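You operate a simulated robot arm through the tools that you are given. There is no shell and no other tool. Be economical: measure what you need, move in short steps, check, and stop when the job is done.

You are at the controls of a simulated robot arm. One attempt, no reset.

Task
Rib the green jelly block and lay it in the done tray.
Fine: use the rib press and leave its mould out.
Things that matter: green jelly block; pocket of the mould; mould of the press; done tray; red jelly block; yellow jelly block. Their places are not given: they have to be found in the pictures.

The check looks at the end state, three seconds after you hand in, the way a careful person would. Anything else that was tipped, shoved, dropped, spilled or broken makes it a failure.

Robot
A 7-joint arm with a two-finger parallel gripper, fixed in place. Base frame: the origin is at the foot of the arm, x ahead of it, y to its left, z up; the work surface is at about z = 0. Units: cm, rad, N and s.
With the tool pointing down near the work surface it reaches from about 24 to 62 cm from the base axis. Its first joint turns from -1.152 to 1.152 rad. Payload 2.6 kg.
The tool frame sits at the grasp point between the pads (the TCP): z along the fingers, y along the line on which they close. The tips reach 3 cm beyond it. Largest opening 9.4 cm; finger width 2.8, thickness 1; the body of the gripper, 5 by 9.6 cm, starts 5.5 cm behind the TCP.
Orientation is told as [roll, pitch, yaw] about the base's x, y, z axes, in that order, counted from this pose: with the fingers straight down and closing along the base's y, the tool's x points along the base's -x, its y along +y and its z along -z.

Tools
- The arm moves only by the tool play_rows. Its argument "steps" is one flat list of numbers, 7 for each row, row after row: the shift along the tool's x, y, z in units of 50 mm (1.0 is 50 mm), then the turn, a rotation vector about the tool's x, y, z in units of 5 degrees (1.0 is 5 degrees), then the gripper command, from -1 (fully open) to 1 (shut), values between in proportion. In form: [tx, ty, tz, wx, wy, wz, fingers, tx, ty, tz, wx, wy, wz, fingers, ...]. A call has 1 to 12 rows; each row shifts and turns the commanded pose from where the row before left it, along the tool's axes as they then stand. A call with a number of a shift or a turn outside -1 to 1 is refused whole. Each row takes 0.2 s and may step no farther than 5 cm and 0.15 rad from the row before; otherwise, or with a gripper value out of range, the whole call is refused. Where a pose cannot be reached the arm comes as near as it can. A force on the tool above 70 N (or 10 N above the force at the start of the call, whichever is more), or a blocked arm, ends the call early, and 0.2 s more pass. Each finger travels about 7.2 cm/s and halts on what it meets, pressing with about 36 N; the grip force reading is that of the motor and also rises with nothing between the fingers. The clock runs only during rows and for 0.2 s after the last one: add rows that do not move to give the fingers time. It gives the time, the measured TCP pose, the force on the tool (base axes), the opening and the grip force at its end, in the units of the frame above (readings bear some noise).
- Cameras (640 x 400 px; columns grow to the right, rows downward): "scene" is fixed at [4.54, 44.46, 56.16]; the picture's right is [-0.63, -0.78, 0.00], its down [-0.48, 0.39, -0.79] and it looks along [0.61, -0.50, -0.61] (base axes); focal length 252 px, centre (320, 200). "wrist" rides on the gripper at [7.6, 1.4, -10.3] in the tool frame; the picture's right is [-0.18, 0.98, 0.00], its down [-0.75, -0.14, -0.64] and it looks along [-0.63, -0.12, 0.77] (tool axes); focal length 243 px, centre (320, 200).
- snapshot(camera): a new picture of that camera. The clock stands still meanwhile.
- point_at(camera, pixels): for up to 12 pixels [column, row] of the newest picture of that camera ("zoom" is the newest enlarged one), the place [x, y, z] in the base frame of the surface seen there, good to about 0.3 cm. The clock stands still meanwhile.
- zoom(camera, box): a new picture of the part [left, top, right, bottom] of that camera's present view, enlarged. The clock stands still meanwhile.
- sign_off(): hands the job in; it is judged then, once.

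Work in short steps. Measure before you move; look again where a grasp or a placing could have gone wrong, and mend it. You have 80 turns and 38 pictures in all, those below and enlarged ones among them. Open the gripper and draw the arm clear of the work before you hand the job in, unless the task says otherwise; then end with one line.

The tools are called after "Call:" as name(argument=value, ...) on one line, values as JSON. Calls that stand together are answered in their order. play_rows: Moves the arm, as the interface text tells. Its arguments: {"type":"object","properties":{"steps":{"type":"array","items":{"type":"number"}}},"required":["steps"]} The other tools are called the same way: snapshot (camera) takes a picture; point_at (camera, pixels) gives the place of the surface under pixels of a picture; zoom (camera, box) takes an enlarged picture of a part of a camera's view; sign_off () hands the job in.

At the start:

```text
clock: 0.0
tool_pos: [33.28, 12.68, 40.14]
orientation: [0.002, 0.0, -0.003]
force: [-0.5, -0.5, -0.5]
width: 9.43
grasp_force: 0.0
```

scene: 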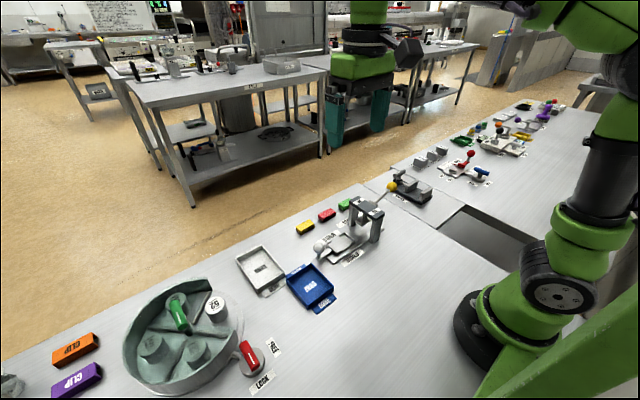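
wrist: 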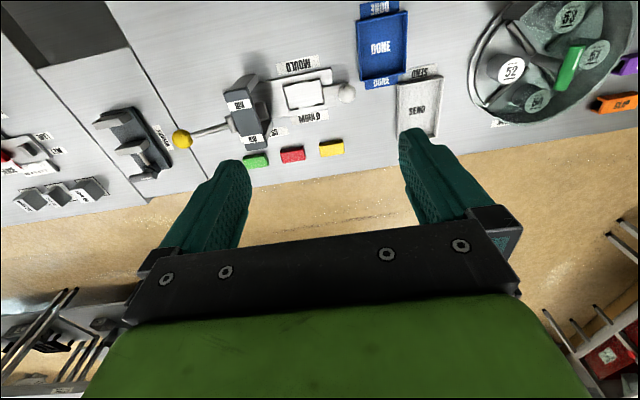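

The press with labels sits around scene (350,225); I'll enlarge it in both views.

Call:
zoom(camera="scene", box=[230, 160, 450, 320])

Call:
zoom(camera="wrist", box=[160, 30, 460, 200])

```text
2.50 times, centred on (340, 240) of scene
```

zoom: 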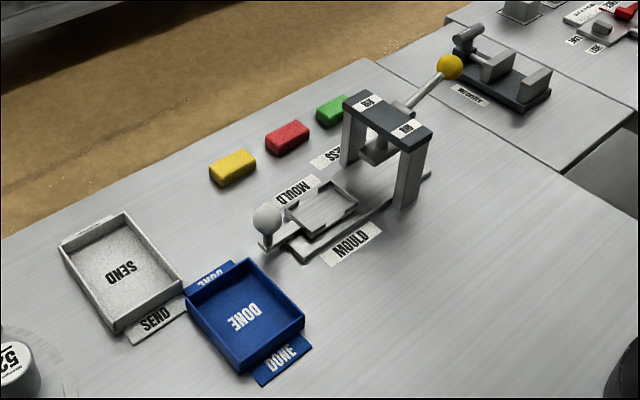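

```text
2.13 times, centred on (310, 115) of wrist
```

zoom: 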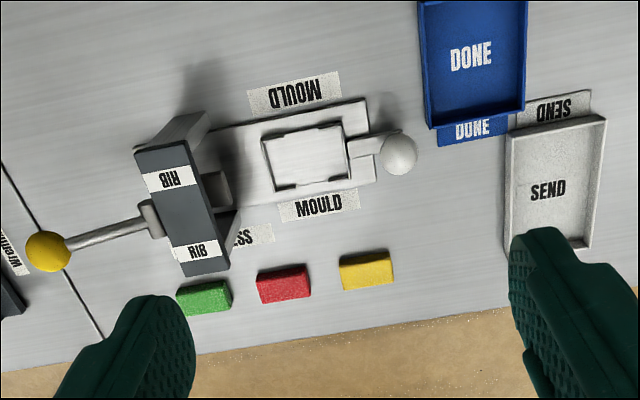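

I'll measure the blocks, mould, knob, lever ball, frame and trays in the wrist zoom.

Call:
point_at(camera="zoom", pixels=[[203, 293], [284, 280], [366, 267], [399, 152], [47, 250], [272, 148], [340, 132], [348, 172], [283, 184], [306, 157], [472, 55], [180, 210]])

Call:
point_at(camera="zoom", pixels=[[178, 292], [228, 283], [231, 306], [185, 315], [182, 290], [360, 100], [374, 180], [220, 190], [440, 5], [435, 120], [520, 105], [360, 147]])

Call:
point_at(camera="scene", pixels=[[392, 187], [320, 246], [344, 204], [360, 208], [375, 214], [356, 244], [340, 241], [310, 285], [300, 228], [326, 215]])

```text
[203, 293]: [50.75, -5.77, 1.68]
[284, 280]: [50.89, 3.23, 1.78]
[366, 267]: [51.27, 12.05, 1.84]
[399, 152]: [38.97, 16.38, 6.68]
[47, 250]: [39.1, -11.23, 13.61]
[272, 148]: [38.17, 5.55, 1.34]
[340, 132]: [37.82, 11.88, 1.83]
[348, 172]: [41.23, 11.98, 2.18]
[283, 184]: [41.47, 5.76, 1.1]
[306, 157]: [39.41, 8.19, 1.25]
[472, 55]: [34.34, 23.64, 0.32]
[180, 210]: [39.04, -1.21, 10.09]
```

```text
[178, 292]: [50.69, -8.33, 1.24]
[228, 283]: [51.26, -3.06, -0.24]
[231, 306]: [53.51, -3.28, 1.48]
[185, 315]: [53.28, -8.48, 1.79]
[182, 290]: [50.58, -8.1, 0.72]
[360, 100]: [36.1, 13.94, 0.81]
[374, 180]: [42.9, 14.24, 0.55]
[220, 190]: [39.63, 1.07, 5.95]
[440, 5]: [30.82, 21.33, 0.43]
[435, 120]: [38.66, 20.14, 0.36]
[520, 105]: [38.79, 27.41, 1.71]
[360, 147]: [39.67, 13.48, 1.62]
```

```text
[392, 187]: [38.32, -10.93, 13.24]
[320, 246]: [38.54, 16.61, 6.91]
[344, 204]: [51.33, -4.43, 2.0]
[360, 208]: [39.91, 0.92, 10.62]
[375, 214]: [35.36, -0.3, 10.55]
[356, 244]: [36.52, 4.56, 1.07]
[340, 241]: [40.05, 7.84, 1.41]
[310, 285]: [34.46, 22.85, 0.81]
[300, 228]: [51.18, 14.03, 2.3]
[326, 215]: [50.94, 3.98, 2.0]
```

Everything lies along y at the press (axis x≈39.3, mould out at y≈9, gate y≈-1). I'll move the wrist camera closer over the press and the green block.

Call:
play_rows(steps=[0, -0.5, 0.7, 0, 0, 0, -1, 0, -0.5, 0.7, 0, 0, 0, -1, 0, -0.5, 0.7, 0, 0, 0, -1, 0, -0.5, 0.7, 0, 0, 0, -1, 0, 0, 0, 0, 0, 0, -1])

Call:
snapshot(camera="wrist")

```text
clock: 1.2
tool_pos: [33.55, 2.91, 25.85]
orientation: [0.002, -0.003, -0.002]
force: [1.0, -1.0, 0.5]
width: 9.4
grasp_force: 0.1
```

```text
33 pictures are left
```

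wrist: 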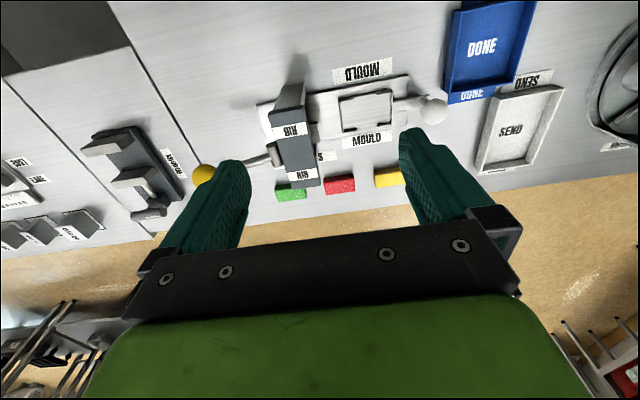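

Everything is visible now; I'll enlarge the mould and green block here.

Call:
zoom(camera="wrist", box=[250, 60, 460, 210])

```text
2.67 times, centred on (355, 135) of wrist
```

zoom: 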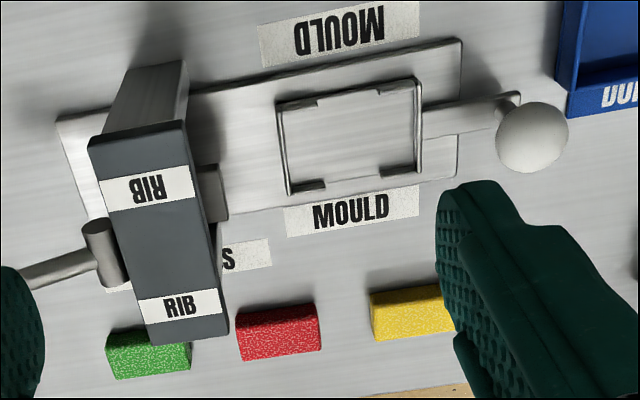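

The mould's long walls have gaps in the middle for the fingers, so I'll grip across x (yaw 90°). Measuring pocket corners, block corners and knob.

Call:
point_at(camera="zoom", pixels=[[280, 102], [414, 82], [421, 170], [290, 192], [317, 102], [380, 87], [382, 172], [326, 184], [350, 135], [532, 137], [510, 96], [470, 115]])

Call:
point_at(camera="zoom", pixels=[[110, 352], [188, 347], [118, 376], [188, 368], [237, 312], [315, 304], [320, 345], [245, 358], [242, 333], [110, 345], [100, 245], [40, 272]])

Call:
zoom(camera="scene", box=[290, 170, 410, 270])

```text
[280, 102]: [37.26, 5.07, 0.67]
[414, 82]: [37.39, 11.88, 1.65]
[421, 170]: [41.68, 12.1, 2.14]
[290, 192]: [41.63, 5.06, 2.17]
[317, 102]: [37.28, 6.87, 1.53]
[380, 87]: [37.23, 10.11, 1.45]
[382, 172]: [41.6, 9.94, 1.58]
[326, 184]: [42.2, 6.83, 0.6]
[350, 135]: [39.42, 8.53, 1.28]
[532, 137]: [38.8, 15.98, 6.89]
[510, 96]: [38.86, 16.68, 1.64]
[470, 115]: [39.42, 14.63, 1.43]
```

```text
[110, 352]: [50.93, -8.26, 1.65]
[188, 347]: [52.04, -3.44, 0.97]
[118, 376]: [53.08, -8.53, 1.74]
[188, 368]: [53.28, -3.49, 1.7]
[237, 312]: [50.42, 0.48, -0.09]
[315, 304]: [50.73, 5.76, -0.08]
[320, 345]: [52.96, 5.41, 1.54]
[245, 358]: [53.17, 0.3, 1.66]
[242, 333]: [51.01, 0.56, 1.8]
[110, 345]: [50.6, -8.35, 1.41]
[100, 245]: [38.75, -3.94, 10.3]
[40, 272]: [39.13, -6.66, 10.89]
```

```text
4.00 times, centred on (350, 220) of scene
```

zoom: 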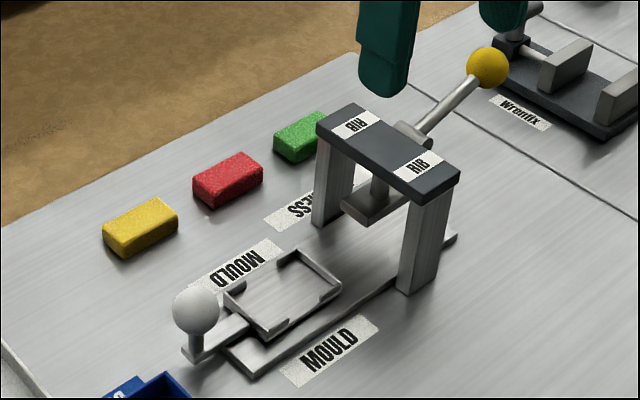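

Green block centre ≈(52.0,-5.9), top z≈1.75; pocket centre ≈(39.5,8.55), floor z≈1.25, rim ≈2.2. I'll turn the tool 90° while high.

Call:
play_rows(steps=[0, 0, 0, 0, 0, 1, -1, 0, 0, 0, 0, 0, 1, -1, 0, 0, 0, 0, 0, 1, -1, 0, 0, 0, 0, 0, 1, -1, 0, 0, 0, 0, 0, 1, -1, 0, 0, 0, 0, 0, 1, -1, 0, 0, 0, 0, 0, 1, -1, 0, 0, 0, 0, 0, 1, -1, 0, 0, 0, 0, 0, 1, -1, 0, 0, 0, 0, 0, 1, -1, 0, 0, 0, 0, 0, 1, -1, 0, 0, 0, 0, 0, 1, -1])

Call:
play_rows(steps=[0, 0, 0, 0, 0, 1, -1, 0, 0, 0, 0, 0, 1, -1, 0, 0, 0, 0, 0, 1, -1, 0, 0, 0, 0, 0, 1, -1, 0, 0, 0, 0, 0, 1, -1, 0, 0, 0, 0, 0, 1, -1, 0, 0, 0, 0, 0, 0, -1])

```text
clock: 3.8
tool_pos: [33.38, 2.84, 25.92]
orientation: [0.001, 0.002, -1.05]
force: [-0.6, 0.0, 0.0]
width: 9.41
grasp_force: 0.1
```

```text
clock: 5.4
tool_pos: [33.29, 2.69, 25.96]
orientation: [0.0, 0.002, -1.575]
force: [0.1, -0.1, 0.6]
width: 9.38
grasp_force: 0.0
```

Turned to yaw -90° (tool x = +y, tool y = +x). Moving above the green block at z≈14.

Call:
play_rows(steps=[-0.287, 0.623, 0.2, 0, 0, 0, -1, -0.287, 0.623, 0.3, 0, 0, 0, -1, -0.287, 0.623, 0.4, 0, 0, 0, -1, -0.287, 0.623, 0.4, 0, 0, 0, -1, -0.287, 0.623, 0.5, 0, 0, 0, -1, -0.287, 0.623, 0.6, 0, 0, 0, -1, 0, 0, 0, 0, 0, 0, -1])

Call:
snapshot(camera="wrist")

```text
clock: 7.0
tool_pos: [52.16, -5.6, 14.12]
orientation: [-0.001, 0.003, -1.573]
force: [-0.6, -0.1, 0.2]
width: 9.38
grasp_force: 0.1
```

```text
30 pictures are left
```

wrist: 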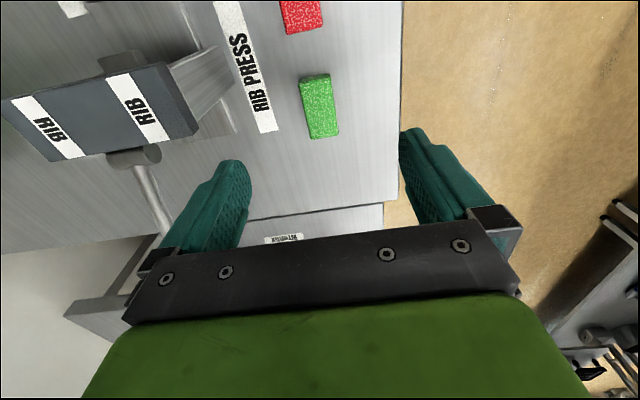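

Green block visible at (320,106); measuring its top corners and the nearby gate edge.

Call:
point_at(camera="wrist", pixels=[[302, 82], [328, 77], [336, 127], [311, 132], [319, 105], [197, 122], [320, 136], [330, 90]])

Call:
zoom(camera="wrist", box=[270, 50, 370, 150])

```text
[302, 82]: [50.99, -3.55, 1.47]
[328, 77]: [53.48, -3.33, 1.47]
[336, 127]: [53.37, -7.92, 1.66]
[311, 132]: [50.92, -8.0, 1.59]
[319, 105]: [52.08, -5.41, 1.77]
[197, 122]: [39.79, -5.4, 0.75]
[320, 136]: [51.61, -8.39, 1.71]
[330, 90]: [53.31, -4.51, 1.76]
```

```text
4.00 times, centred on (320, 100) of wrist
```

zoom: 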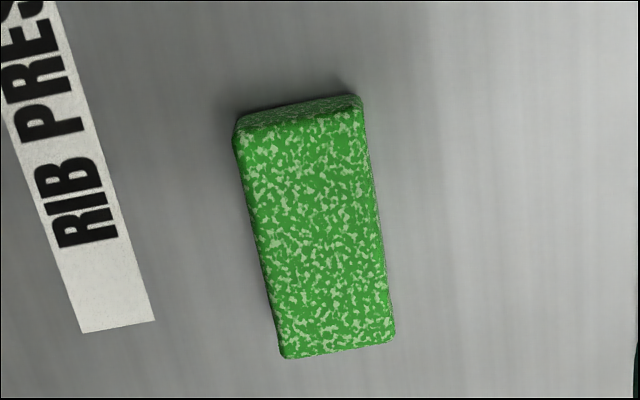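

Block centre ≈(52.1,-5.75), aligned with y. Descending to tips z≈0.6 with a half-open gripper, then closing gently.

Call:
play_rows(steps=[-0.03, 0, 0.5, 0, 0, 0, -0.1, 0, 0, 0.5, 0, 0, 0, -0.1, 0, 0, 0.5, 0, 0, 0, -0.1, 0, 0, 0.4, 0, 0, 0, -0.1, 0, 0, 0.2, 0, 0, 0, -0.1, 0, 0, 0, 0, 0, 0, -0.1])

Call:
play_rows(steps=[0, 0, 0, 0, 0, 0, 0.3, 0, 0, 0, 0, 0, 0, 0.55, 0, 0, 0, 0, 0, 0, 0.57, 0, 0, 0, 0, 0, 0, 0.57])

```text
clock: 8.4
tool_pos: [51.99, -5.9, 3.45]
orientation: [-0.002, 0.002, -1.573]
force: [-1.0, 0.0, 0.1]
width: 5.17
grasp_force: 0.0
```

```text
clock: 9.4
tool_pos: [52.08, -5.88, 3.54]
orientation: [-0.001, 0.002, -1.572]
force: [-0.4, -0.2, -0.1]
width: 2.87
grasp_force: 36.2
```

Gripped at width 2.87, 36 N. Lifting, then going +y and back to above the pocket.

Call:
play_rows(steps=[0, 0, 0.0, 0, 0, 0, 0.57, 0, 0, -0.5, 0, 0, 0, 0.57, 0, 0, -0.6, 0, 0, 0, 0.57, 0, 0, -0.6, 0, 0, 0, 0.57, 0.72, 0, 0, 0, 0, 0, 0.57, 0.72, 0, 0, 0, 0, 0, 0.57, 0.72, 0, 0, 0, 0, 0, 0.57, 0.72, -0.4, 0, 0, 0, 0, 0.57, 0, -0.7, 0, 0, 0, 0, 0.57, 0, -0.7, 0, 0, 0, 0, 0.57, 0, -0.7, 0, 0, 0, 0, 0.57, 0, 0, 0, 0, 0, 0, 0.57])

Call:
zoom(camera="scene", box=[250, 140, 410, 270])

Call:
snapshot(camera="wrist")

```text
clock: 12.0
tool_pos: [39.41, 8.28, 12.02]
orientation: [-0.001, 0.002, -1.573]
force: [-0.4, -0.5, -0.9]
width: 2.02
grasp_force: 0.0
```

```text
3.08 times, centred on (330, 205) of scene
```

zoom: 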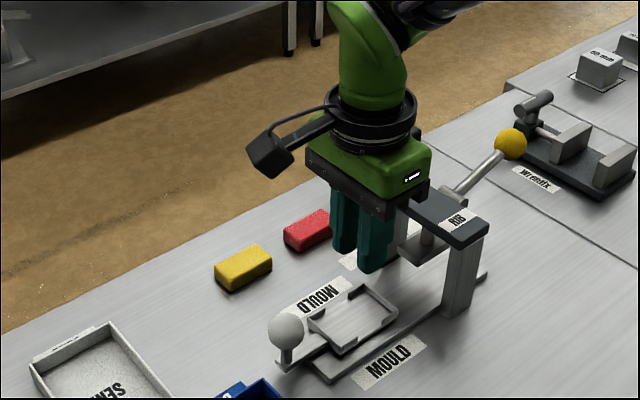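

```text
27 pictures are left
```

wrist: 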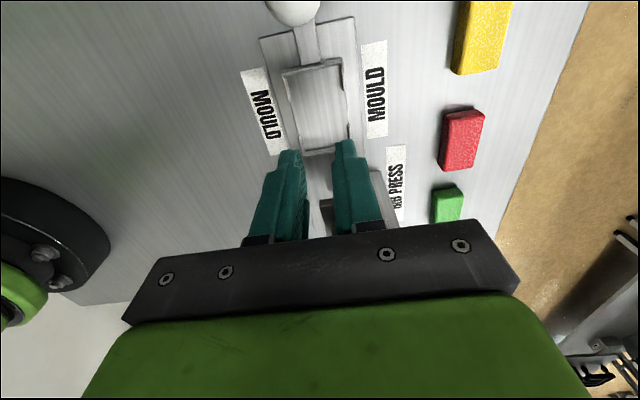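

The fingers closed to 2.02 — the block slipped out and seems still to be at its place (wrist (446,204)). Checking where it is and whether it is upright.

Call:
play_rows(steps=[0, 0.7, -0.1, 0, 0, 0, -0.1, 0, 0.7, 0, 0, 0, 0, -0.1, -0.5, 0.7, 0, 0, 0, 0, -0.1, -0.6, 0.4, 0, 0, 0, 0, -0.1, -0.5, 0, 0, 0, 0, 0, -0.1, 0, 0, 0, 0, 0, 0, -0.1])

Call:
snapshot(camera="wrist")

Call:
zoom(camera="scene", box=[290, 170, 390, 240])

```text
clock: 13.4
tool_pos: [52.24, 0.55, 12.46]
orientation: [-0.001, 0.001, -1.573]
force: [0.2, -0.2, -1.1]
width: 5.15
grasp_force: 0.0
```

```text
26 pictures are left
```

wrist: 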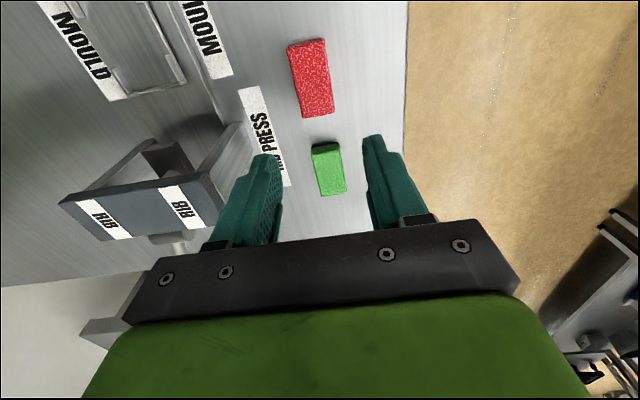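

```text
5.71 times, centred on (340, 205) of scene
```

zoom: 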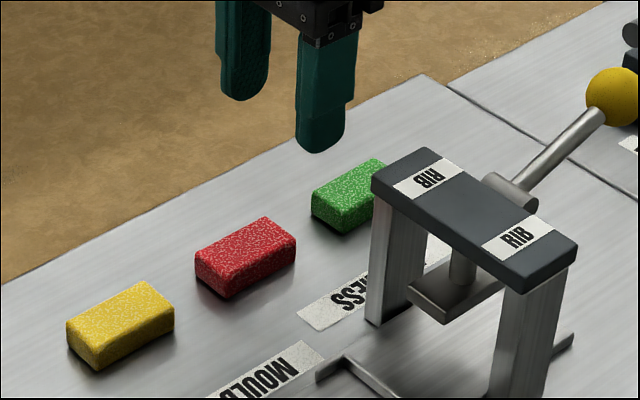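

Block is upright near its old place. Measuring it again before retrying with a firmer close and a slow lift.

Call:
point_at(camera="wrist", pixels=[[314, 152], [338, 149], [345, 190], [322, 195], [329, 172], [313, 146], [337, 142]])

Call:
zoom(camera="wrist", box=[280, 120, 380, 220])

```text
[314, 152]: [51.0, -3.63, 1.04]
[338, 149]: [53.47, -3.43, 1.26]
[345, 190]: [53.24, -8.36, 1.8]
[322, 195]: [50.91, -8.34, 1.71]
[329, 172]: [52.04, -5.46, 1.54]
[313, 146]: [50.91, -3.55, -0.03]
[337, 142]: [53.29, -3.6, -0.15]
```

```text
4.00 times, centred on (330, 170) of wrist
```

zoom: 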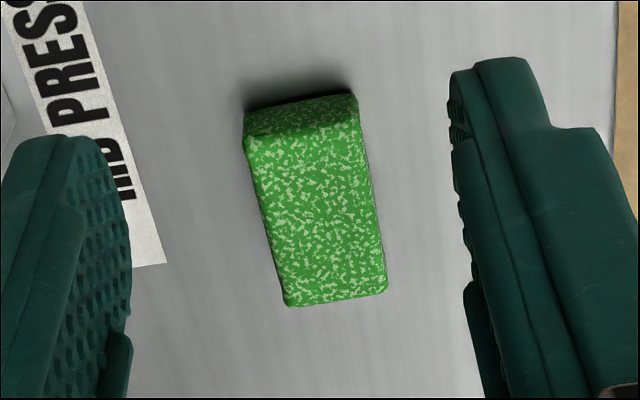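

Unmoved. Going down again slightly lower (TCP z≈3.3), closing fully, and then a slow small lift.

Call:
play_rows(steps=[-0.64, -0.015, 0, 0, 0, 0, -0.1, -0.64, -0.015, 0, 0, 0, 0, -0.1, 0, 0, 0.6, 0, 0, 0, -0.1, 0, 0, 0.6, 0, 0, 0, -0.1, 0, 0, 0.45, 0, 0, 0, -0.1, 0, 0, 0.18, 0, 0, 0, -0.1, 0, 0, 0, 0, 0, 0, -0.1])

Call:
play_rows(steps=[0, 0, 0, 0, 0, 0, 0.3, 0, 0, 0, 0, 0, 0, 1, 0, 0, 0, 0, 0, 0, 1, 0, 0, 0, 0, 0, 0, 1, 0, 0, -0.05, 0, 0, 0, 1, 0, 0, -0.05, 0, 0, 0, 1, 0, 0, -0.1, 0, 0, 0, 1, 0, 0, -0.1, 0, 0, 0, 1, 0, 0, -0.1, 0, 0, 0, 1])

```text
clock: 15.0
tool_pos: [51.68, -5.96, 3.15]
orientation: [-0.002, 0.002, -1.573]
force: [-0.8, -0.2, 0.1]
width: 5.15
grasp_force: 0.0
```

```text
clock: 17.0
tool_pos: [51.83, -5.89, 5.44]
orientation: [0.0, 0.003, -1.572]
force: [0.6, -0.2, -0.6]
width: 2.88
grasp_force: 36.4
```

Still gripped at 2.88. Lifting further at modest speed.

Call:
play_rows(steps=[0, 0, -0.15, 0, 0, 0, 1, 0, 0, -0.2, 0, 0, 0, 1, 0, 0, -0.25, 0, 0, 0, 1, 0, 0, -0.25, 0, 0, 0, 1, 0, 0, -0.25, 0, 0, 0, 1, 0, 0, -0.2, 0, 0, 0, 1, 0, 0, -0.1, 0, 0, 0, 1, 0, 0, 0, 0, 0, 0, 1])

Call:
snapshot(camera="wrist")

```text
clock: 18.8
tool_pos: [51.71, -5.67, 12.39]
orientation: [-0.001, 0.0, -1.572]
force: [0.6, -0.1, -0.7]
width: 2.88
grasp_force: 35.7
```

```text
23 pictures are left
```

wrist: 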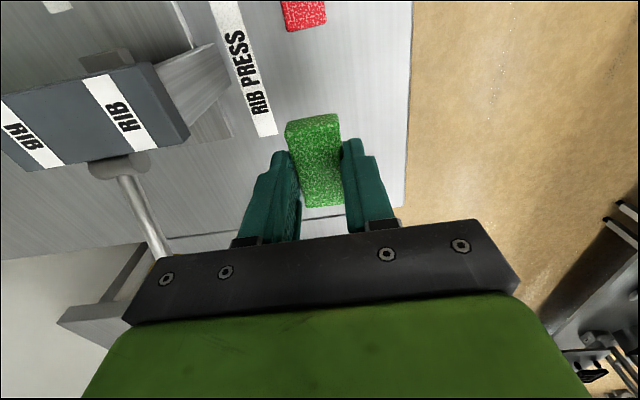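

Held and level. Measuring its ends to know the offset from the TCP.

Call:
point_at(camera="wrist", pixels=[[313, 121], [314, 130], [324, 203], [320, 165], [312, 117]])

Call:
play_rows(steps=[0.2, 0, -0.1, 0, 0, 0, 1, 0.4, 0, -0.1, 0, 0, 0, 1, 0.5, 0, 0, 0, 0, 0, 1, 0.5, 0, 0, 0, 0, 0, 1, 0.5, -0.1, 0, 0, 0, 0, 1, 0.5, -0.3, 0, 0, 0, 0, 1, 0.26, -0.5, 0, 0, 0, 0, 1, 0, -0.5, 0, 0, 0, 0, 1, 0, -0.5, 0, 0, 0, 0, 1, 0, -0.4, 0, 0, 0, 0, 1, 0, -0.17, 0, 0, 0, 0, 1, 0, 0, 0, 0, 0, 0, 1])

Call:
snapshot(camera="wrist")

```text
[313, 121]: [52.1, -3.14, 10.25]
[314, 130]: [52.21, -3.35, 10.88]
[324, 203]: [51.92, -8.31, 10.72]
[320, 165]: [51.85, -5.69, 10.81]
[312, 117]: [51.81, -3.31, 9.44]
```

```text
clock: 21.4
tool_pos: [39.57, 8.31, 13.36]
orientation: [0.001, 0.001, -1.571]
force: [-0.3, 0.5, -0.7]
width: 2.86
grasp_force: 35.8
```

```text
22 pictures are left
```

wrist: 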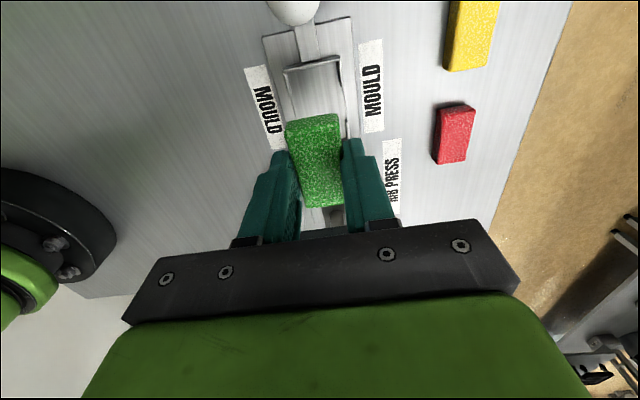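

Above the pocket. Measuring pocket edges from here for a final alignment.

Call:
point_at(camera="wrist", pixels=[[284, 69], [338, 58], [312, 63], [345, 100], [289, 90], [314, 85], [346, 125], [293, 112], [340, 80]])

Call:
zoom(camera="scene", box=[280, 180, 400, 280])

```text
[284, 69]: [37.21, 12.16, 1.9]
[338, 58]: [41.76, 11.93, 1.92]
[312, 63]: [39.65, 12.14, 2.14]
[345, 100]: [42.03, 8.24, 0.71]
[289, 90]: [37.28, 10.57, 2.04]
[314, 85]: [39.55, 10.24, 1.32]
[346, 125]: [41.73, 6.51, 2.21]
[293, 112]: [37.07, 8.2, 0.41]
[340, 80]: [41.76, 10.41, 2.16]
```

```text
4.00 times, centred on (340, 230) of scene
```

zoom: 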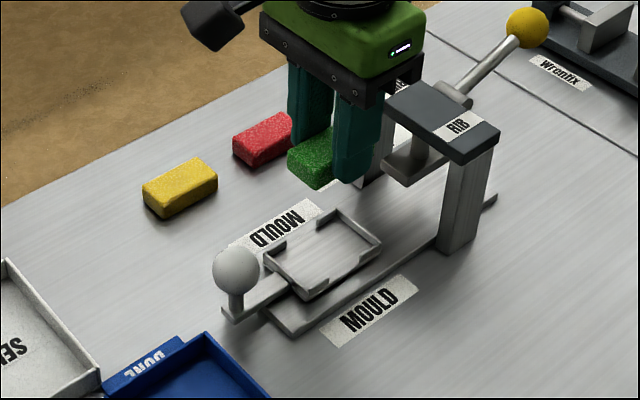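

Pocket spans x 37.2–41.8, y 5.05–12.15, slots centred at y≈8.45. Lowering to TCP z≈5.3 (block bottom just inside the rim).

Call:
play_rows(steps=[0.03, -0.01, 0.3, 0, 0, 0, 1, 0, 0, 0.4, 0, 0, 0, 1, 0, 0, 0.4, 0, 0, 0, 1, 0, 0, 0.3, 0, 0, 0, 1, 0, 0, 0.15, 0, 0, 0, 1, 0, 0, 0.06, 0, 0, 0, 1, 0, 0, 0, 0, 0, 0, 1])

Call:
snapshot(camera="wrist")

Call:
zoom(camera="scene", box=[300, 190, 390, 265])

```text
clock: 23.0
tool_pos: [39.33, 8.56, 5.3]
orientation: [0.0, 0.002, -1.574]
force: [0.2, -0.6, -0.9]
width: 2.88
grasp_force: 35.8
```

```text
20 pictures are left
```

wrist: 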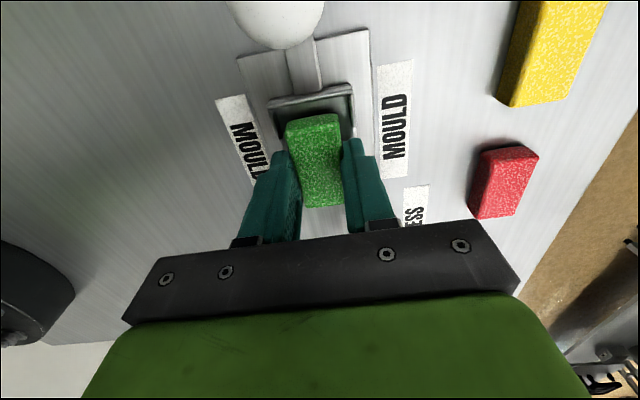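

```text
5.33 times, centred on (345, 228) of scene
```

zoom: 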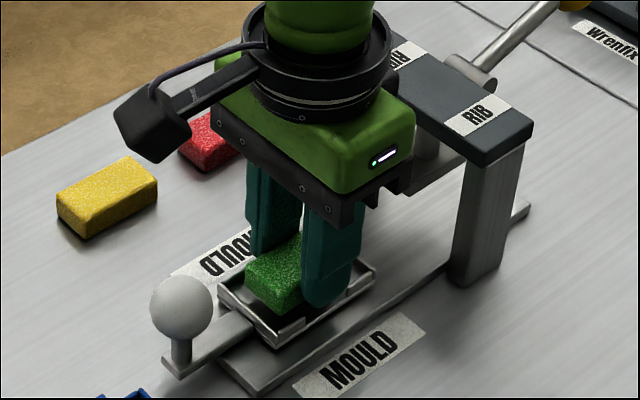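

Block is over the pocket, fingers line up with the slots. A bit lower (0.4 cm), then open partly.

Call:
play_rows(steps=[-0.01, 0.02, 0.04, 0, 0, 0, 1, 0, 0, 0.04, 0, 0, 0, 1, 0, 0, 0, 0, 0, 0, 1, 0, 0, 0, 0, 0, 0, 0.25, 0, 0, 0, 0, 0, 0, 0.2, 0, 0, 0, 0, 0, 0, 0.15, 0, 0, -0.1, 0, 0, 0, 0.15, 0, 0, -0.4, 0, 0, 0, 0.1, 0, 0, -0.6, 0, 0, 0, 0, 0, 0, -0.6, 0, 0, 0, -0.1, 0, 0, 0, 0, 0, 0, -0.1])

Call:
snapshot(camera="wrist")

Call:
zoom(camera="scene", box=[300, 190, 390, 265])

```text
clock: 25.4
tool_pos: [39.54, 8.65, 13.44]
orientation: [0.001, 0.003, -1.574]
force: [0.1, 0.3, 0.1]
width: 5.19
grasp_force: 0.0
```

```text
18 pictures are left
```

wrist: 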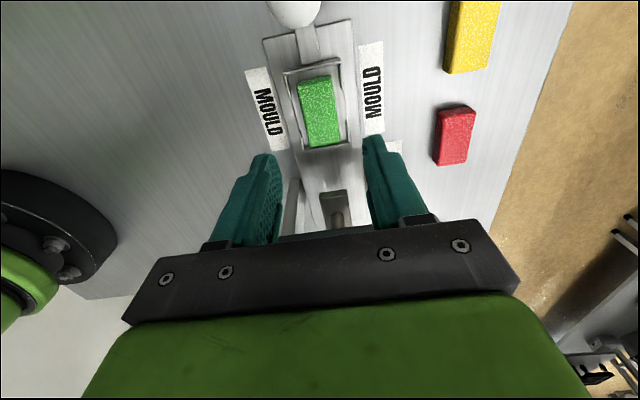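

```text
5.33 times, centred on (345, 228) of scene
```

zoom: 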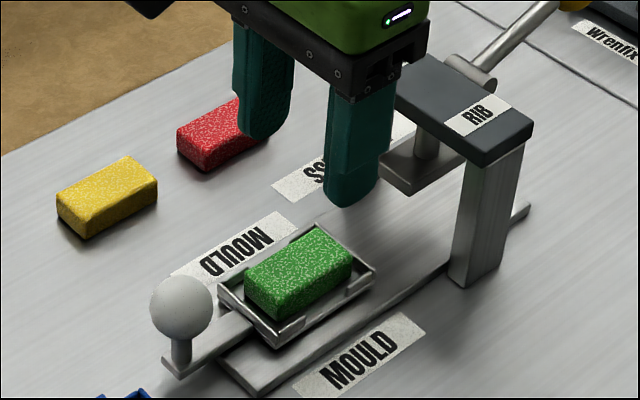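

Block is seated flat in the pocket. Next, grip the knob ball (centre ≈(39.4,16.2,5.4)) to slide the mould in; moving over it and down.

Call:
play_rows(steps=[0.5, 0, 0, 0, 0, 0, -0.4, 0.6, 0, 0, 0, 0, 0, -0.4, 0.42, -0.01, 0, 0, 0, 0, -0.4, 0, 0, 0, 0, 0, 0, -0.4, 0, 0, 0.4, 0, 0, 0, -0.4, 0, 0, 0.5, 0, 0, 0, -0.4, 0, 0, 0.4, 0, 0, 0, -0.4, 0, 0, 0.26, 0, 0, 0, -0.4, 0, 0, 0, 0, 0, 0, -0.4])

Call:
zoom(camera="scene", box=[270, 180, 390, 280])

```text
clock: 27.4
tool_pos: [39.29, 16.18, 5.72]
orientation: [-0.001, 0.001, -1.574]
force: [0.4, -0.9, 0.9]
width: 6.57
grasp_force: 0.0
```

```text
4.00 times, centred on (330, 230) of scene
```

zoom: 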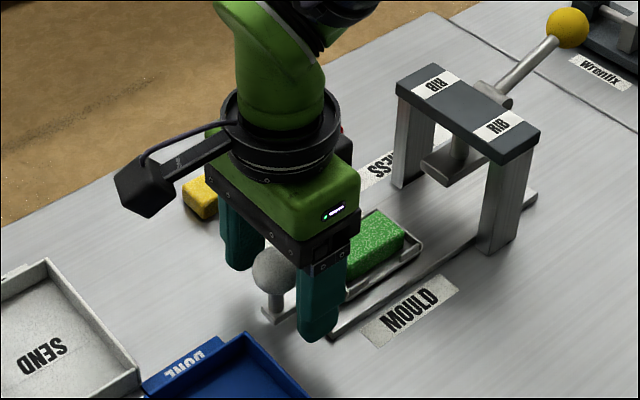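

Fingers straddle the knob. Closing and sliding slowly in -y.

Call:
play_rows(steps=[0, 0, 0, 0, 0, 0, 0.2, 0, 0, 0, 0, 0, 0, 1, 0, 0, 0, 0, 0, 0, 1, 0, 0, 0, 0, 0, 0, 1, -0.1, 0, 0, 0, 0, 0, 1, -0.15, 0, 0, 0, 0, 0, 1, -0.15, 0, 0, 0, 0, 0, 1, -0.15, 0, 0, 0, 0, 0, 1])

Call:
zoom(camera="scene", box=[270, 180, 390, 280])

```text
clock: 29.2
tool_pos: [39.49, 13.35, 5.82]
orientation: [0.001, 0.002, -1.572]
force: [5.8, 1.2, 2.2]
width: 3.17
grasp_force: 44.5
```

```text
4.00 times, centred on (330, 230) of scene
```

zoom: 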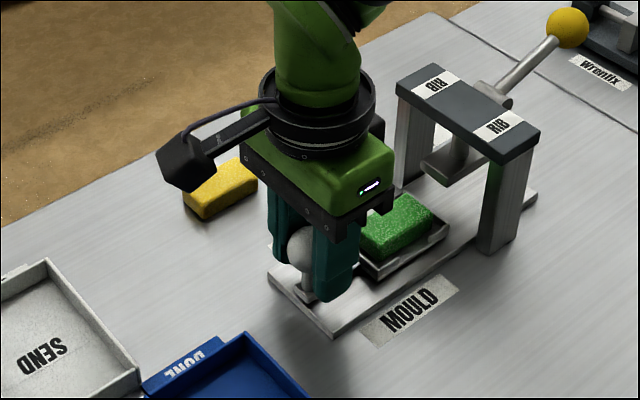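

The mould slides with the knob. Continuing 6 cm in small steps, watching for the stop.

Call:
play_rows(steps=[-0.15, 0, 0, 0, 0, 0, 1, -0.15, 0, 0, 0, 0, 0, 1, -0.15, 0, 0, 0, 0, 0, 1, -0.15, 0, 0, 0, 0, 0, 1, -0.15, 0, 0, 0, 0, 0, 1, -0.1, 0, 0, 0, 0, 0, 1, -0.1, 0, 0, 0, 0, 0, 1, -0.1, 0, 0, 0, 0, 0, 1, 0, 0, 0, 0, 0, 0, 1])

Call:
zoom(camera="scene", box=[290, 180, 410, 280])

```text
clock: 31.2
tool_pos: [39.39, 8.06, 5.69]
orientation: [0.002, 0.004, -1.574]
force: [-9.2, 0.7, 21.8]
width: 3.18
grasp_force: 45.3
```

```text
4.00 times, centred on (350, 230) of scene
```

zoom: 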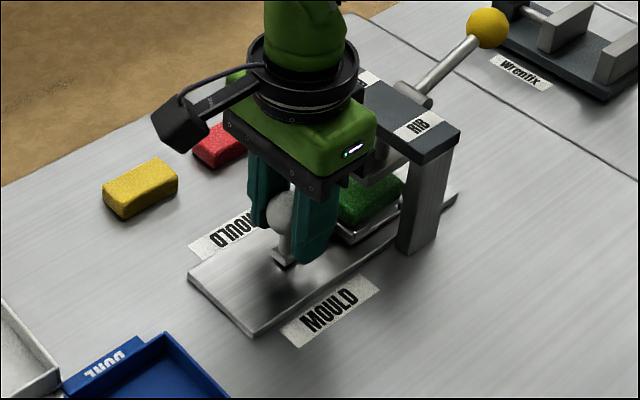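

y force is small, so not at the stop yet; pushing a bit further (z +0.1 to relieve the upward force).

Call:
play_rows(steps=[-0.05, 0, -0.02, 0, 0, 0, 1, -0.05, 0, 0, 0, 0, 0, 1, -0.05, 0, 0, 0, 0, 0, 1, -0.05, 0, 0, 0, 0, 0, 1, -0.05, 0, 0, 0, 0, 0, 1, 0, 0, 0, 0, 0, 0, 1])

```text
clock: 32.6
tool_pos: [39.48, 6.77, 5.66]
orientation: [0.001, 0.0, -1.573]
force: [10.1, 2.3, -11.4]
width: 3.16
grasp_force: 45.0
```

Still free; continuing in small steps.

Call:
play_rows(steps=[-0.05, 0, 0, 0, 0, 0, 1, -0.05, 0, 0, 0, 0, 0, 1, -0.05, 0, 0, 0, 0, 0, 1, 0, 0, 0, 0, 0, 0, 1])

Call:
zoom(camera="scene", box=[290, 180, 410, 280])

```text
clock: 33.6
tool_pos: [39.37, 6.72, 5.74]
orientation: [0.003, 0.009, -1.565]
force: [23.5, 40.1, -22.0]
width: 3.16
grasp_force: 45.2
```

```text
4.00 times, centred on (350, 230) of scene
```

zoom: 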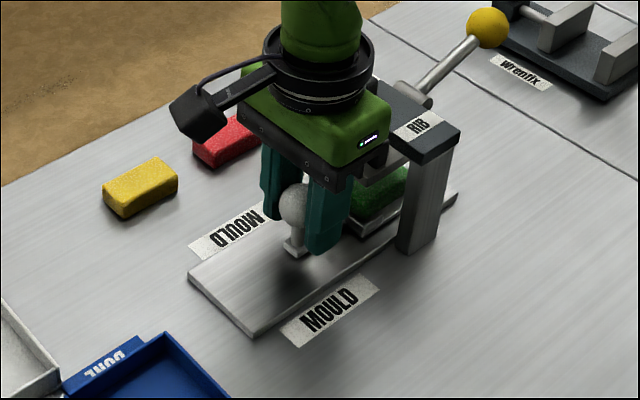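

Fy=40 N at y=6.72: end stop reached, pocket centre ≈-0.9 under the gate. Relax, open and lift clear.

Call:
play_rows(steps=[0.08, 0, 0, 0, 0, 0, 1, 0.04, 0, 0, 0, 0, 0, 0.5, 0, 0, 0, 0, 0, 0, 0, 0, 0, 0, 0, 0, 0, -0.4, 0, 0, 0, 0, 0, 0, -0.4, 0, 0, -0.4, 0, 0, 0, -0.4, 0, 0, -0.7, 0, 0, 0, -0.4, 0, 0, -0.8, 0, 0, 0, -0.4, 0, 0, -0.8, 0, 0, 0, 0, 0, 0, 0, 0, 0, 0, 0.5])

Call:
zoom(camera="scene", box=[290, 160, 410, 260])

```text
clock: 35.8
tool_pos: [39.58, 6.63, 19.35]
orientation: [0.0, 0.002, -1.571]
force: [-0.1, 0.3, -1.2]
width: 2.36
grasp_force: 0.0
```

```text
4.00 times, centred on (350, 210) of scene
```

zoom: 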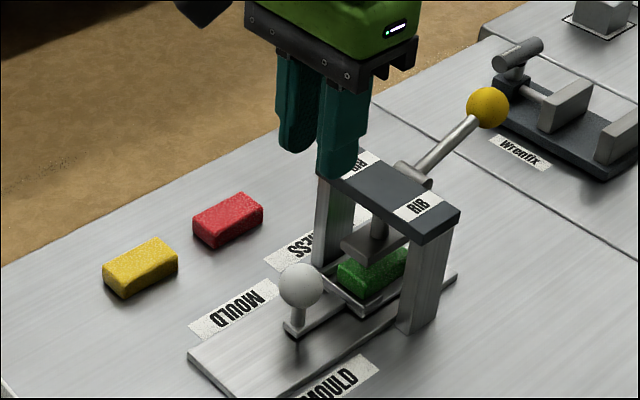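

Lever ball centre ≈(39.3,-12.0,12.3). Moving above it with fingers shut.

Call:
play_rows(steps=[-0.75, 0, -0.1, 0, 0, 0, 1, -0.75, 0, 0, 0, 0, 0, 1, -0.75, 0, 0, 0, 0, 0, 1, -0.75, -0.05, 0, 0, 0, 0, 1, -0.75, 0, 0, 0, 0, 0, 1, 0, 0, 0, 0, 0, 0, 1, 0, 0, 0.2, 0, 0, 0, 1, 0, 0, 0, 0, 0, 0, 1])

Call:
zoom(camera="scene", box=[320, 120, 460, 240])

```text
clock: 37.6
tool_pos: [39.28, -12.21, 18.57]
orientation: [0.0, 0.002, -1.572]
force: [0.0, 0.2, 0.0]
width: 0.0
grasp_force: 32.8
```

```text
3.33 times, centred on (390, 180) of scene
```

zoom: 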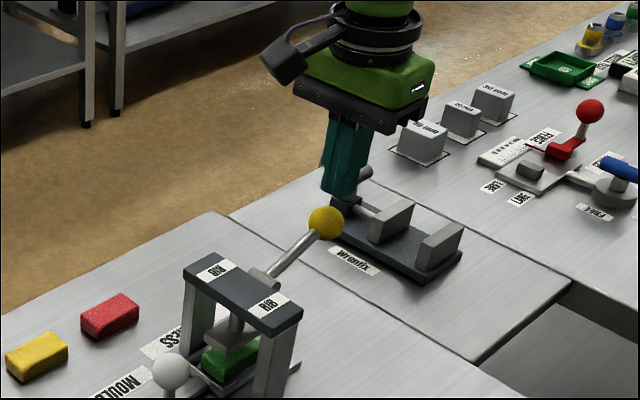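

Tips hang above the ball. Checking ball and the wrenfix fixture's places for clearance.

Call:
point_at(camera="zoom", pixels=[[326, 223], [312, 223], [341, 223], [326, 207], [326, 239], [340, 200], [370, 173], [365, 215], [350, 265], [272, 285], [262, 280], [380, 262]])

```text
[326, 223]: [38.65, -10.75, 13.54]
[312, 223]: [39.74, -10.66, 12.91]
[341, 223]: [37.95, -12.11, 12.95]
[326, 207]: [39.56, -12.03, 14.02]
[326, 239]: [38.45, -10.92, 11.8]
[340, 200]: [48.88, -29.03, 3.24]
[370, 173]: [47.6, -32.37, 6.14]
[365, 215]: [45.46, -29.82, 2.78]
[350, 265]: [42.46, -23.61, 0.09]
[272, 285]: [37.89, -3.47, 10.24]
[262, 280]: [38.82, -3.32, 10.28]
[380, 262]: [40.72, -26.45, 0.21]
```

Fixture is far (y<-24). Pressing the ball straight down in small steps.

Call:
play_rows(steps=[0, 0, 0.2, 0, 0, 0, 1, 0, 0, 0.15, 0, 0, 0, 1, 0, 0, 0.15, 0, 0, 0, 1, 0, 0, 0.15, 0, 0, 0, 1, 0, 0, 0.15, 0, 0, 0, 1, 0, 0, 0, 0, 0, 0, 1])

Call:
zoom(camera="scene", box=[320, 150, 420, 240])

```text
clock: 39.0
tool_pos: [39.3, -12.06, 14.58]
orientation: [0.0, 0.002, -1.574]
force: [0.3, -0.2, 1.6]
width: 0.0
grasp_force: 32.4
```

```text
4.44 times, centred on (370, 195) of scene
```

zoom: 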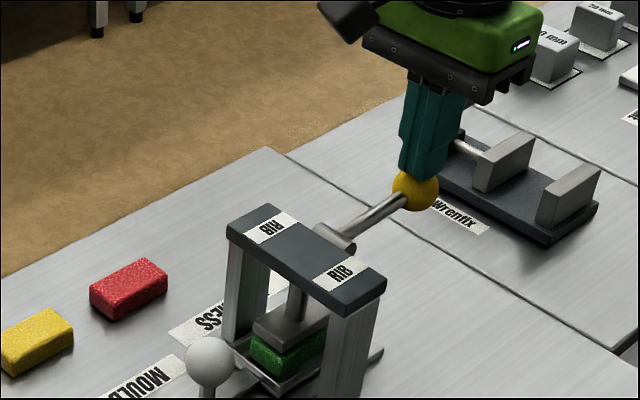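

The ball follows and the platen is descending onto the block. Continue pressing to the stop.

Call:
play_rows(steps=[0, 0, 0.12, 0, 0, 0, 1, 0, 0, 0.12, 0, 0, 0, 1, 0.01, 0, 0.12, 0, 0, 0, 1, 0.02, 0, 0.12, 0, 0, 0, 1, 0.02, 0, 0.12, 0, 0, 0, 1, 0, 0, 0, 0, 0, 0, 1])

```text
clock: 40.1
tool_pos: [39.4, -12.12, 13.02]
orientation: [0.015, 0.002, -1.579]
force: [-6.2, 2.6, 22.4]
width: 0.01
grasp_force: 32.8
stopped in row 5: the force on the tool passed its limit (the readings are from after the stop); the commanded pose is now the measured one
```

Force limit hit at z≈13.0; looking at whether the platen is fully down.

Call:
zoom(camera="scene", box=[330, 180, 400, 240])

```text
6.67 times, centred on (365, 210) of scene
```

zoom: 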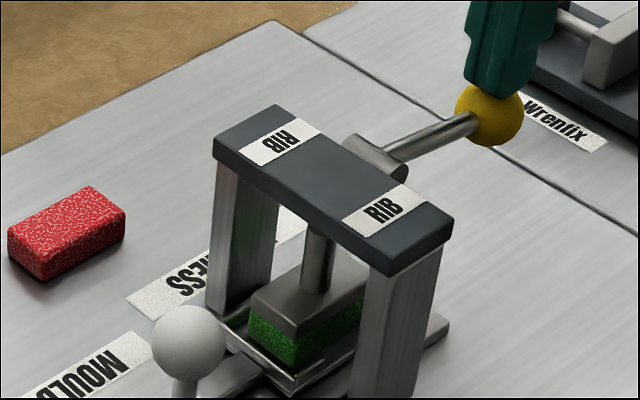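

Platen is on the block. I'll press once more gently and hold, to make sure the stroke is complete.

Call:
play_rows(steps=[0, 0, 0.03, 0, 0, 0, 1, 0, 0, 0.03, 0, 0, 0, 1, 0, 0, 0, 0, 0, 0, 1, 0, 0, 0, 0, 0, 0, 1, 0, 0, 0, 0, 0, 0, 1, 0, 0, 0, 0, 0, 0, 1])

```text
clock: 41.5
tool_pos: [39.4, -12.18, 12.84]
orientation: [0.017, 0.001, -1.581]
force: [-21.6, -1.7, 58.3]
width: 0.03
grasp_force: 32.6
```

Firm at 58 N held. Now raise and see whether the lever springs back and ribs show.

Call:
play_rows(steps=[0, 0, -0.1, 0, 0, 0, 1, 0, 0, -0.3, 0, 0, 0, 1, 0, 0, -0.4, 0, 0, 0, 1, 0, 0, -0.5, 0, 0, 0, 1, 0, 0, -0.5, 0, 0, 0, 1, 0, 0, 0, 0, 0, 0, 1])

Call:
zoom(camera="scene", box=[320, 170, 410, 245])

```text
clock: 42.9
tool_pos: [39.01, -12.18, 21.34]
orientation: [0.008, 0.001, -1.578]
force: [0.4, 0.3, 0.5]
width: 0.0
grasp_force: 33.2
```

```text
5.33 times, centred on (365, 208) of scene
```

zoom: 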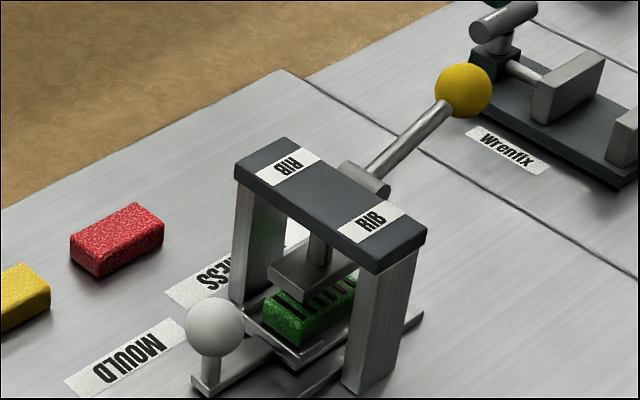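

Ribs are pressed in and the lever sprang back. Returning over the knob (≈(39.4,6.75)) and gripping it.

Call:
play_rows(steps=[0.76, 0, 0, 0, 0, 0, 0.5, 0.76, 0, 0, 0, 0, 0, 0, 0.76, 0.08, 0, 0, 0, 0, -0.4, 0.76, 0, 0, 0, 0, 0, -0.4, 0.76, 0, 0, 0, 0, 0, -0.4, 0, 0, 0, 0, 0, 0, -0.4, 0, 0, 0.7, 0, 0, 0, -0.4, 0, 0, 0.7, 0, 0, 0, -0.4, 0, 0, 0, 0, 0, 0, -0.4])

Call:
snapshot(camera="wrist")

```text
clock: 44.9
tool_pos: [39.79, 6.87, 14.42]
orientation: [0.009, 0.001, -1.576]
force: [-0.4, -0.9, 0.8]
width: 6.57
grasp_force: 0.0
```

```text
7 pictures are left
```

wrist: 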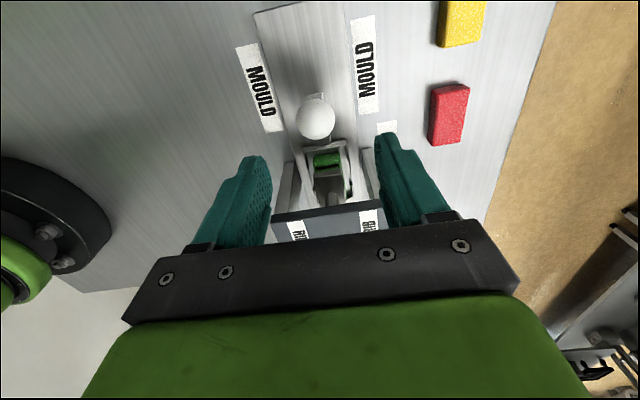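

Knob is between the fingers' lines at (317,116). Shift x -0.35, descend to z≈5.7, and close.

Call:
play_rows(steps=[-0.02, -0.07, 0.3, 0, 0, 0, -0.4, 0, 0, 0.5, 0, 0, 0, -0.4, 0, 0, 0.5, 0, 0, 0, -0.4, 0, 0, 0.42, 0, 0, 0, -0.4, 0, 0, 0, 0, 0, 0, -0.4, 0, 0, 0, 0, 0, 0, 0.2, 0, 0, 0, 0, 0, 0, 1, 0, 0, 0, 0, 0, 0, 1, 0, 0, 0, 0, 0, 0, 1])

```text
clock: 46.9
tool_pos: [39.48, 6.72, 5.91]
orientation: [0.005, 0.002, -1.579]
force: [-13.7, 1.1, 1.3]
width: 3.18
grasp_force: 45.2
```

Knob gripped (3.18). Pulling +y slowly back toward y≈16.2.

Call:
play_rows(steps=[0.1, 0, 0, 0, 0, 0, 1, 0.15, 0, 0, 0, 0, 0, 1, 0.2, 0, 0, 0, 0, 0, 1, 0.2, 0, 0, 0, 0, 0, 1, 0.2, 0, 0, 0, 0, 0, 1, 0.2, 0, 0, 0, 0, 0, 1, 0.2, 0, 0, 0, 0, 0, 1, 0.2, 0, 0, 0, 0, 0, 1, 0.2, 0, 0, 0, 0, 0, 1, 0.15, 0, 0, 0, 0, 0, 1, 0, 0, 0, 0, 0, 0, 1])

```text
clock: 49.3
tool_pos: [39.53, 15.85, 5.74]
orientation: [0.005, 0.001, -1.577]
force: [-11.1, 0.6, -18.5]
width: 3.18
grasp_force: 45.2
```

At 15.85; nudging to the outer stop.

Call:
play_rows(steps=[0.05, 0, 0, 0, 0, 0, 1, 0.05, 0, 0, 0, 0, 0, 1, 0.05, 0, 0, 0, 0, 0, 1, 0, 0, 0, 0, 0, 0, 1])

```text
clock: 50.3
tool_pos: [39.58, 16.27, 5.9]
orientation: [0.005, -0.004, -1.583]
force: [-23.3, -18.2, 0.0]
width: 3.17
grasp_force: 45.6
```

Outer stop reached. Relax, release, lift, and move back over the pocket for a look.

Call:
play_rows(steps=[-0.04, 0, 0, 0, 0, 0, 1, 0, 0, 0, 0, 0, 0, 0.3, 0, 0, 0, 0, 0, 0, -0.1, 0, 0, 0, 0, 0, 0, -0.4, 0, 0, 0, 0, 0, 0, -0.4, 0, 0, -0.5, 0, 0, 0, -0.4, 0, 0, -0.6, 0, 0, 0, -0.4, 0, 0, -0.5, 0, 0, 0, -0.4, -0.5, 0, 0, 0, 0, 0, -0.2, -0.5, 0, 0, 0, 0, 0, -0.1, -0.5, 0, 0, 0, 0, 0, -0.1, 0, 0, 0, 0, 0, 0, -0.1])

Call:
snapshot(camera="wrist")

```text
clock: 52.9
tool_pos: [39.47, 8.79, 13.82]
orientation: [0.008, 0.002, -1.578]
force: [0.0, -0.2, 0.8]
width: 5.16
grasp_force: 0.0
```

```text
6 pictures are left
```

wrist: 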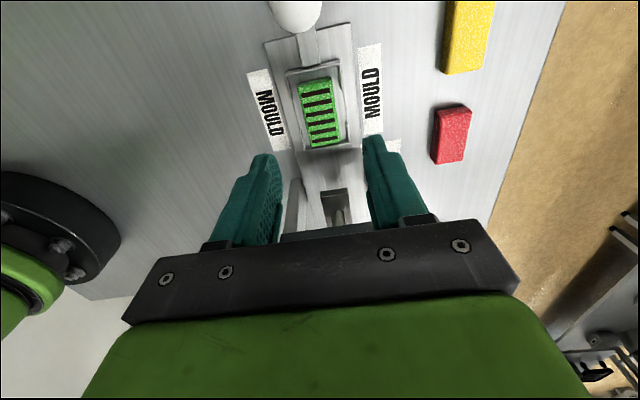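

The block is ribbed and the mould is out. Measuring the block and slot edges for the pick-up.

Call:
point_at(camera="wrist", pixels=[[299, 84], [331, 78], [341, 141], [309, 148], [320, 110], [344, 102], [350, 128], [295, 118], [287, 72], [339, 62]])

Call:
zoom(camera="wrist", box=[260, 50, 380, 160])

```text
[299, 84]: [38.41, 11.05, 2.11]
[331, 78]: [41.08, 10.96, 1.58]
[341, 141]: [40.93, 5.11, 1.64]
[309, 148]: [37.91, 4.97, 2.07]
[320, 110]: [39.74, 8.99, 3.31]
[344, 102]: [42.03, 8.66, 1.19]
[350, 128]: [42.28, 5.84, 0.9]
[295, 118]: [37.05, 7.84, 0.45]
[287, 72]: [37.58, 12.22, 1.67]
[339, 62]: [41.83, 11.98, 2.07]
```

```text
3.64 times, centred on (320, 105) of wrist
```

zoom: 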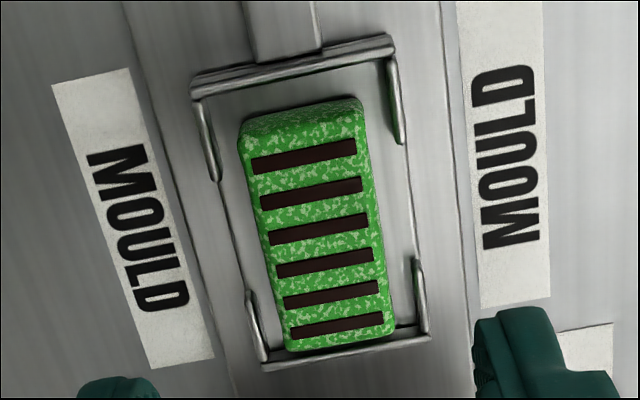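

Block lies toward the gate end of the pocket. Measuring slot ends and block ends in the enlargement.

Call:
point_at(camera="zoom", pixels=[[398, 142], [417, 258], [213, 180], [249, 294], [300, 105], [300, 120], [340, 345], [345, 358], [250, 200], [372, 185], [320, 215], [386, 320]])

```text
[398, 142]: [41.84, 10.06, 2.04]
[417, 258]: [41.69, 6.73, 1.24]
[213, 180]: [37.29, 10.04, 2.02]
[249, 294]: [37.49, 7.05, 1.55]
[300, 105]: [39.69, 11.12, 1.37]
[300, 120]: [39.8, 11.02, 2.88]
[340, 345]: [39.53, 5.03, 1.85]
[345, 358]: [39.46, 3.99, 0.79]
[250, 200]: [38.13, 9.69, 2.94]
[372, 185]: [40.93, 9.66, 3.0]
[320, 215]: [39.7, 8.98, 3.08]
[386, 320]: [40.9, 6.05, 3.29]
```

Slots centred y≈8.47, block centre ≈(39.55,8.3). Descending to z≈4.5 and closing fully through the slots.

Call:
play_rows(steps=[-0.06, 0.01, 0.4, 0, 0, 0, -0.1, 0, 0, 0.5, 0, 0, 0, -0.1, 0, 0, 0.5, 0, 0, 0, -0.1, 0, 0, 0.3, 0, 0, 0, -0.1, 0, 0, 0.16, 0, 0, 0, -0.1, 0, 0, 0, 0, 0, 0, -0.1, 0, 0, 0, 0, 0, 0, -0.1])

```text
clock: 54.5
tool_pos: [39.62, 8.58, 4.58]
orientation: [0.009, 0.002, -1.576]
force: [-0.2, -0.1, -0.2]
width: 5.17
grasp_force: 0.0
```

Call:
play_rows(steps=[-0.01, 0, 0, 0, 0, 0, 0.1, 0, 0, 0, 0, 0, 0, 0.4, 0, 0, 0, 0, 0, 0, 1, 0, 0, 0, 0, 0, 0, 1, 0, 0, 0, 0, 0, 0, 1])

```text
clock: 55.7
tool_pos: [39.64, 8.57, 4.51]
orientation: [0.009, 0.002, -1.579]
force: [-0.5, -0.6, 0.3]
width: 2.9
grasp_force: 35.8
```

Gripped at 2.90 with no side force. Lifting slowly.

Call:
play_rows(steps=[0, 0, -0.05, 0, 0, 0, 1, 0, 0, -0.05, 0, 0, 0, 1, 0, 0, -0.1, 0, 0, 0, 1, 0, 0, -0.1, 0, 0, 0, 1, 0, 0, -0.15, 0, 0, 0, 1, 0, 0, -0.2, 0, 0, 0, 1, 0, 0, -0.25, 0, 0, 0, 1, 0, 0, -0.25, 0, 0, 0, 1, 0, 0, -0.25, 0, 0, 0, 1, 0, 0, -0.15, 0, 0, 0, 1, 0, 0, -0.05, 0, 0, 0, 1, 0, 0, 0, 0, 0, 0, 1])

```text
clock: 58.3
tool_pos: [39.62, 8.52, 12.56]
orientation: [0.009, 0.002, -1.577]
force: [-0.3, -0.1, -0.4]
width: 2.9
grasp_force: 36.2
```

Held. Measuring the done tray's corners in the scene view.

Call:
point_at(camera="scene", pixels=[[286, 275], [312, 264], [335, 290], [308, 311], [310, 287], [302, 277], [318, 279], [318, 295], [305, 297], [300, 270]])

```text
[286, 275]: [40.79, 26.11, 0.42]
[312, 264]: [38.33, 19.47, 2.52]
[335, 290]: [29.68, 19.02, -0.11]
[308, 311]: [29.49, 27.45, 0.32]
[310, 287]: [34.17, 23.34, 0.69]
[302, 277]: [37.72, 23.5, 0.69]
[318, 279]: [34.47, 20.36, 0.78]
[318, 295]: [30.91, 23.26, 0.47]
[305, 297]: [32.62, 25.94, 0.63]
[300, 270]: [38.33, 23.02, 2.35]
```

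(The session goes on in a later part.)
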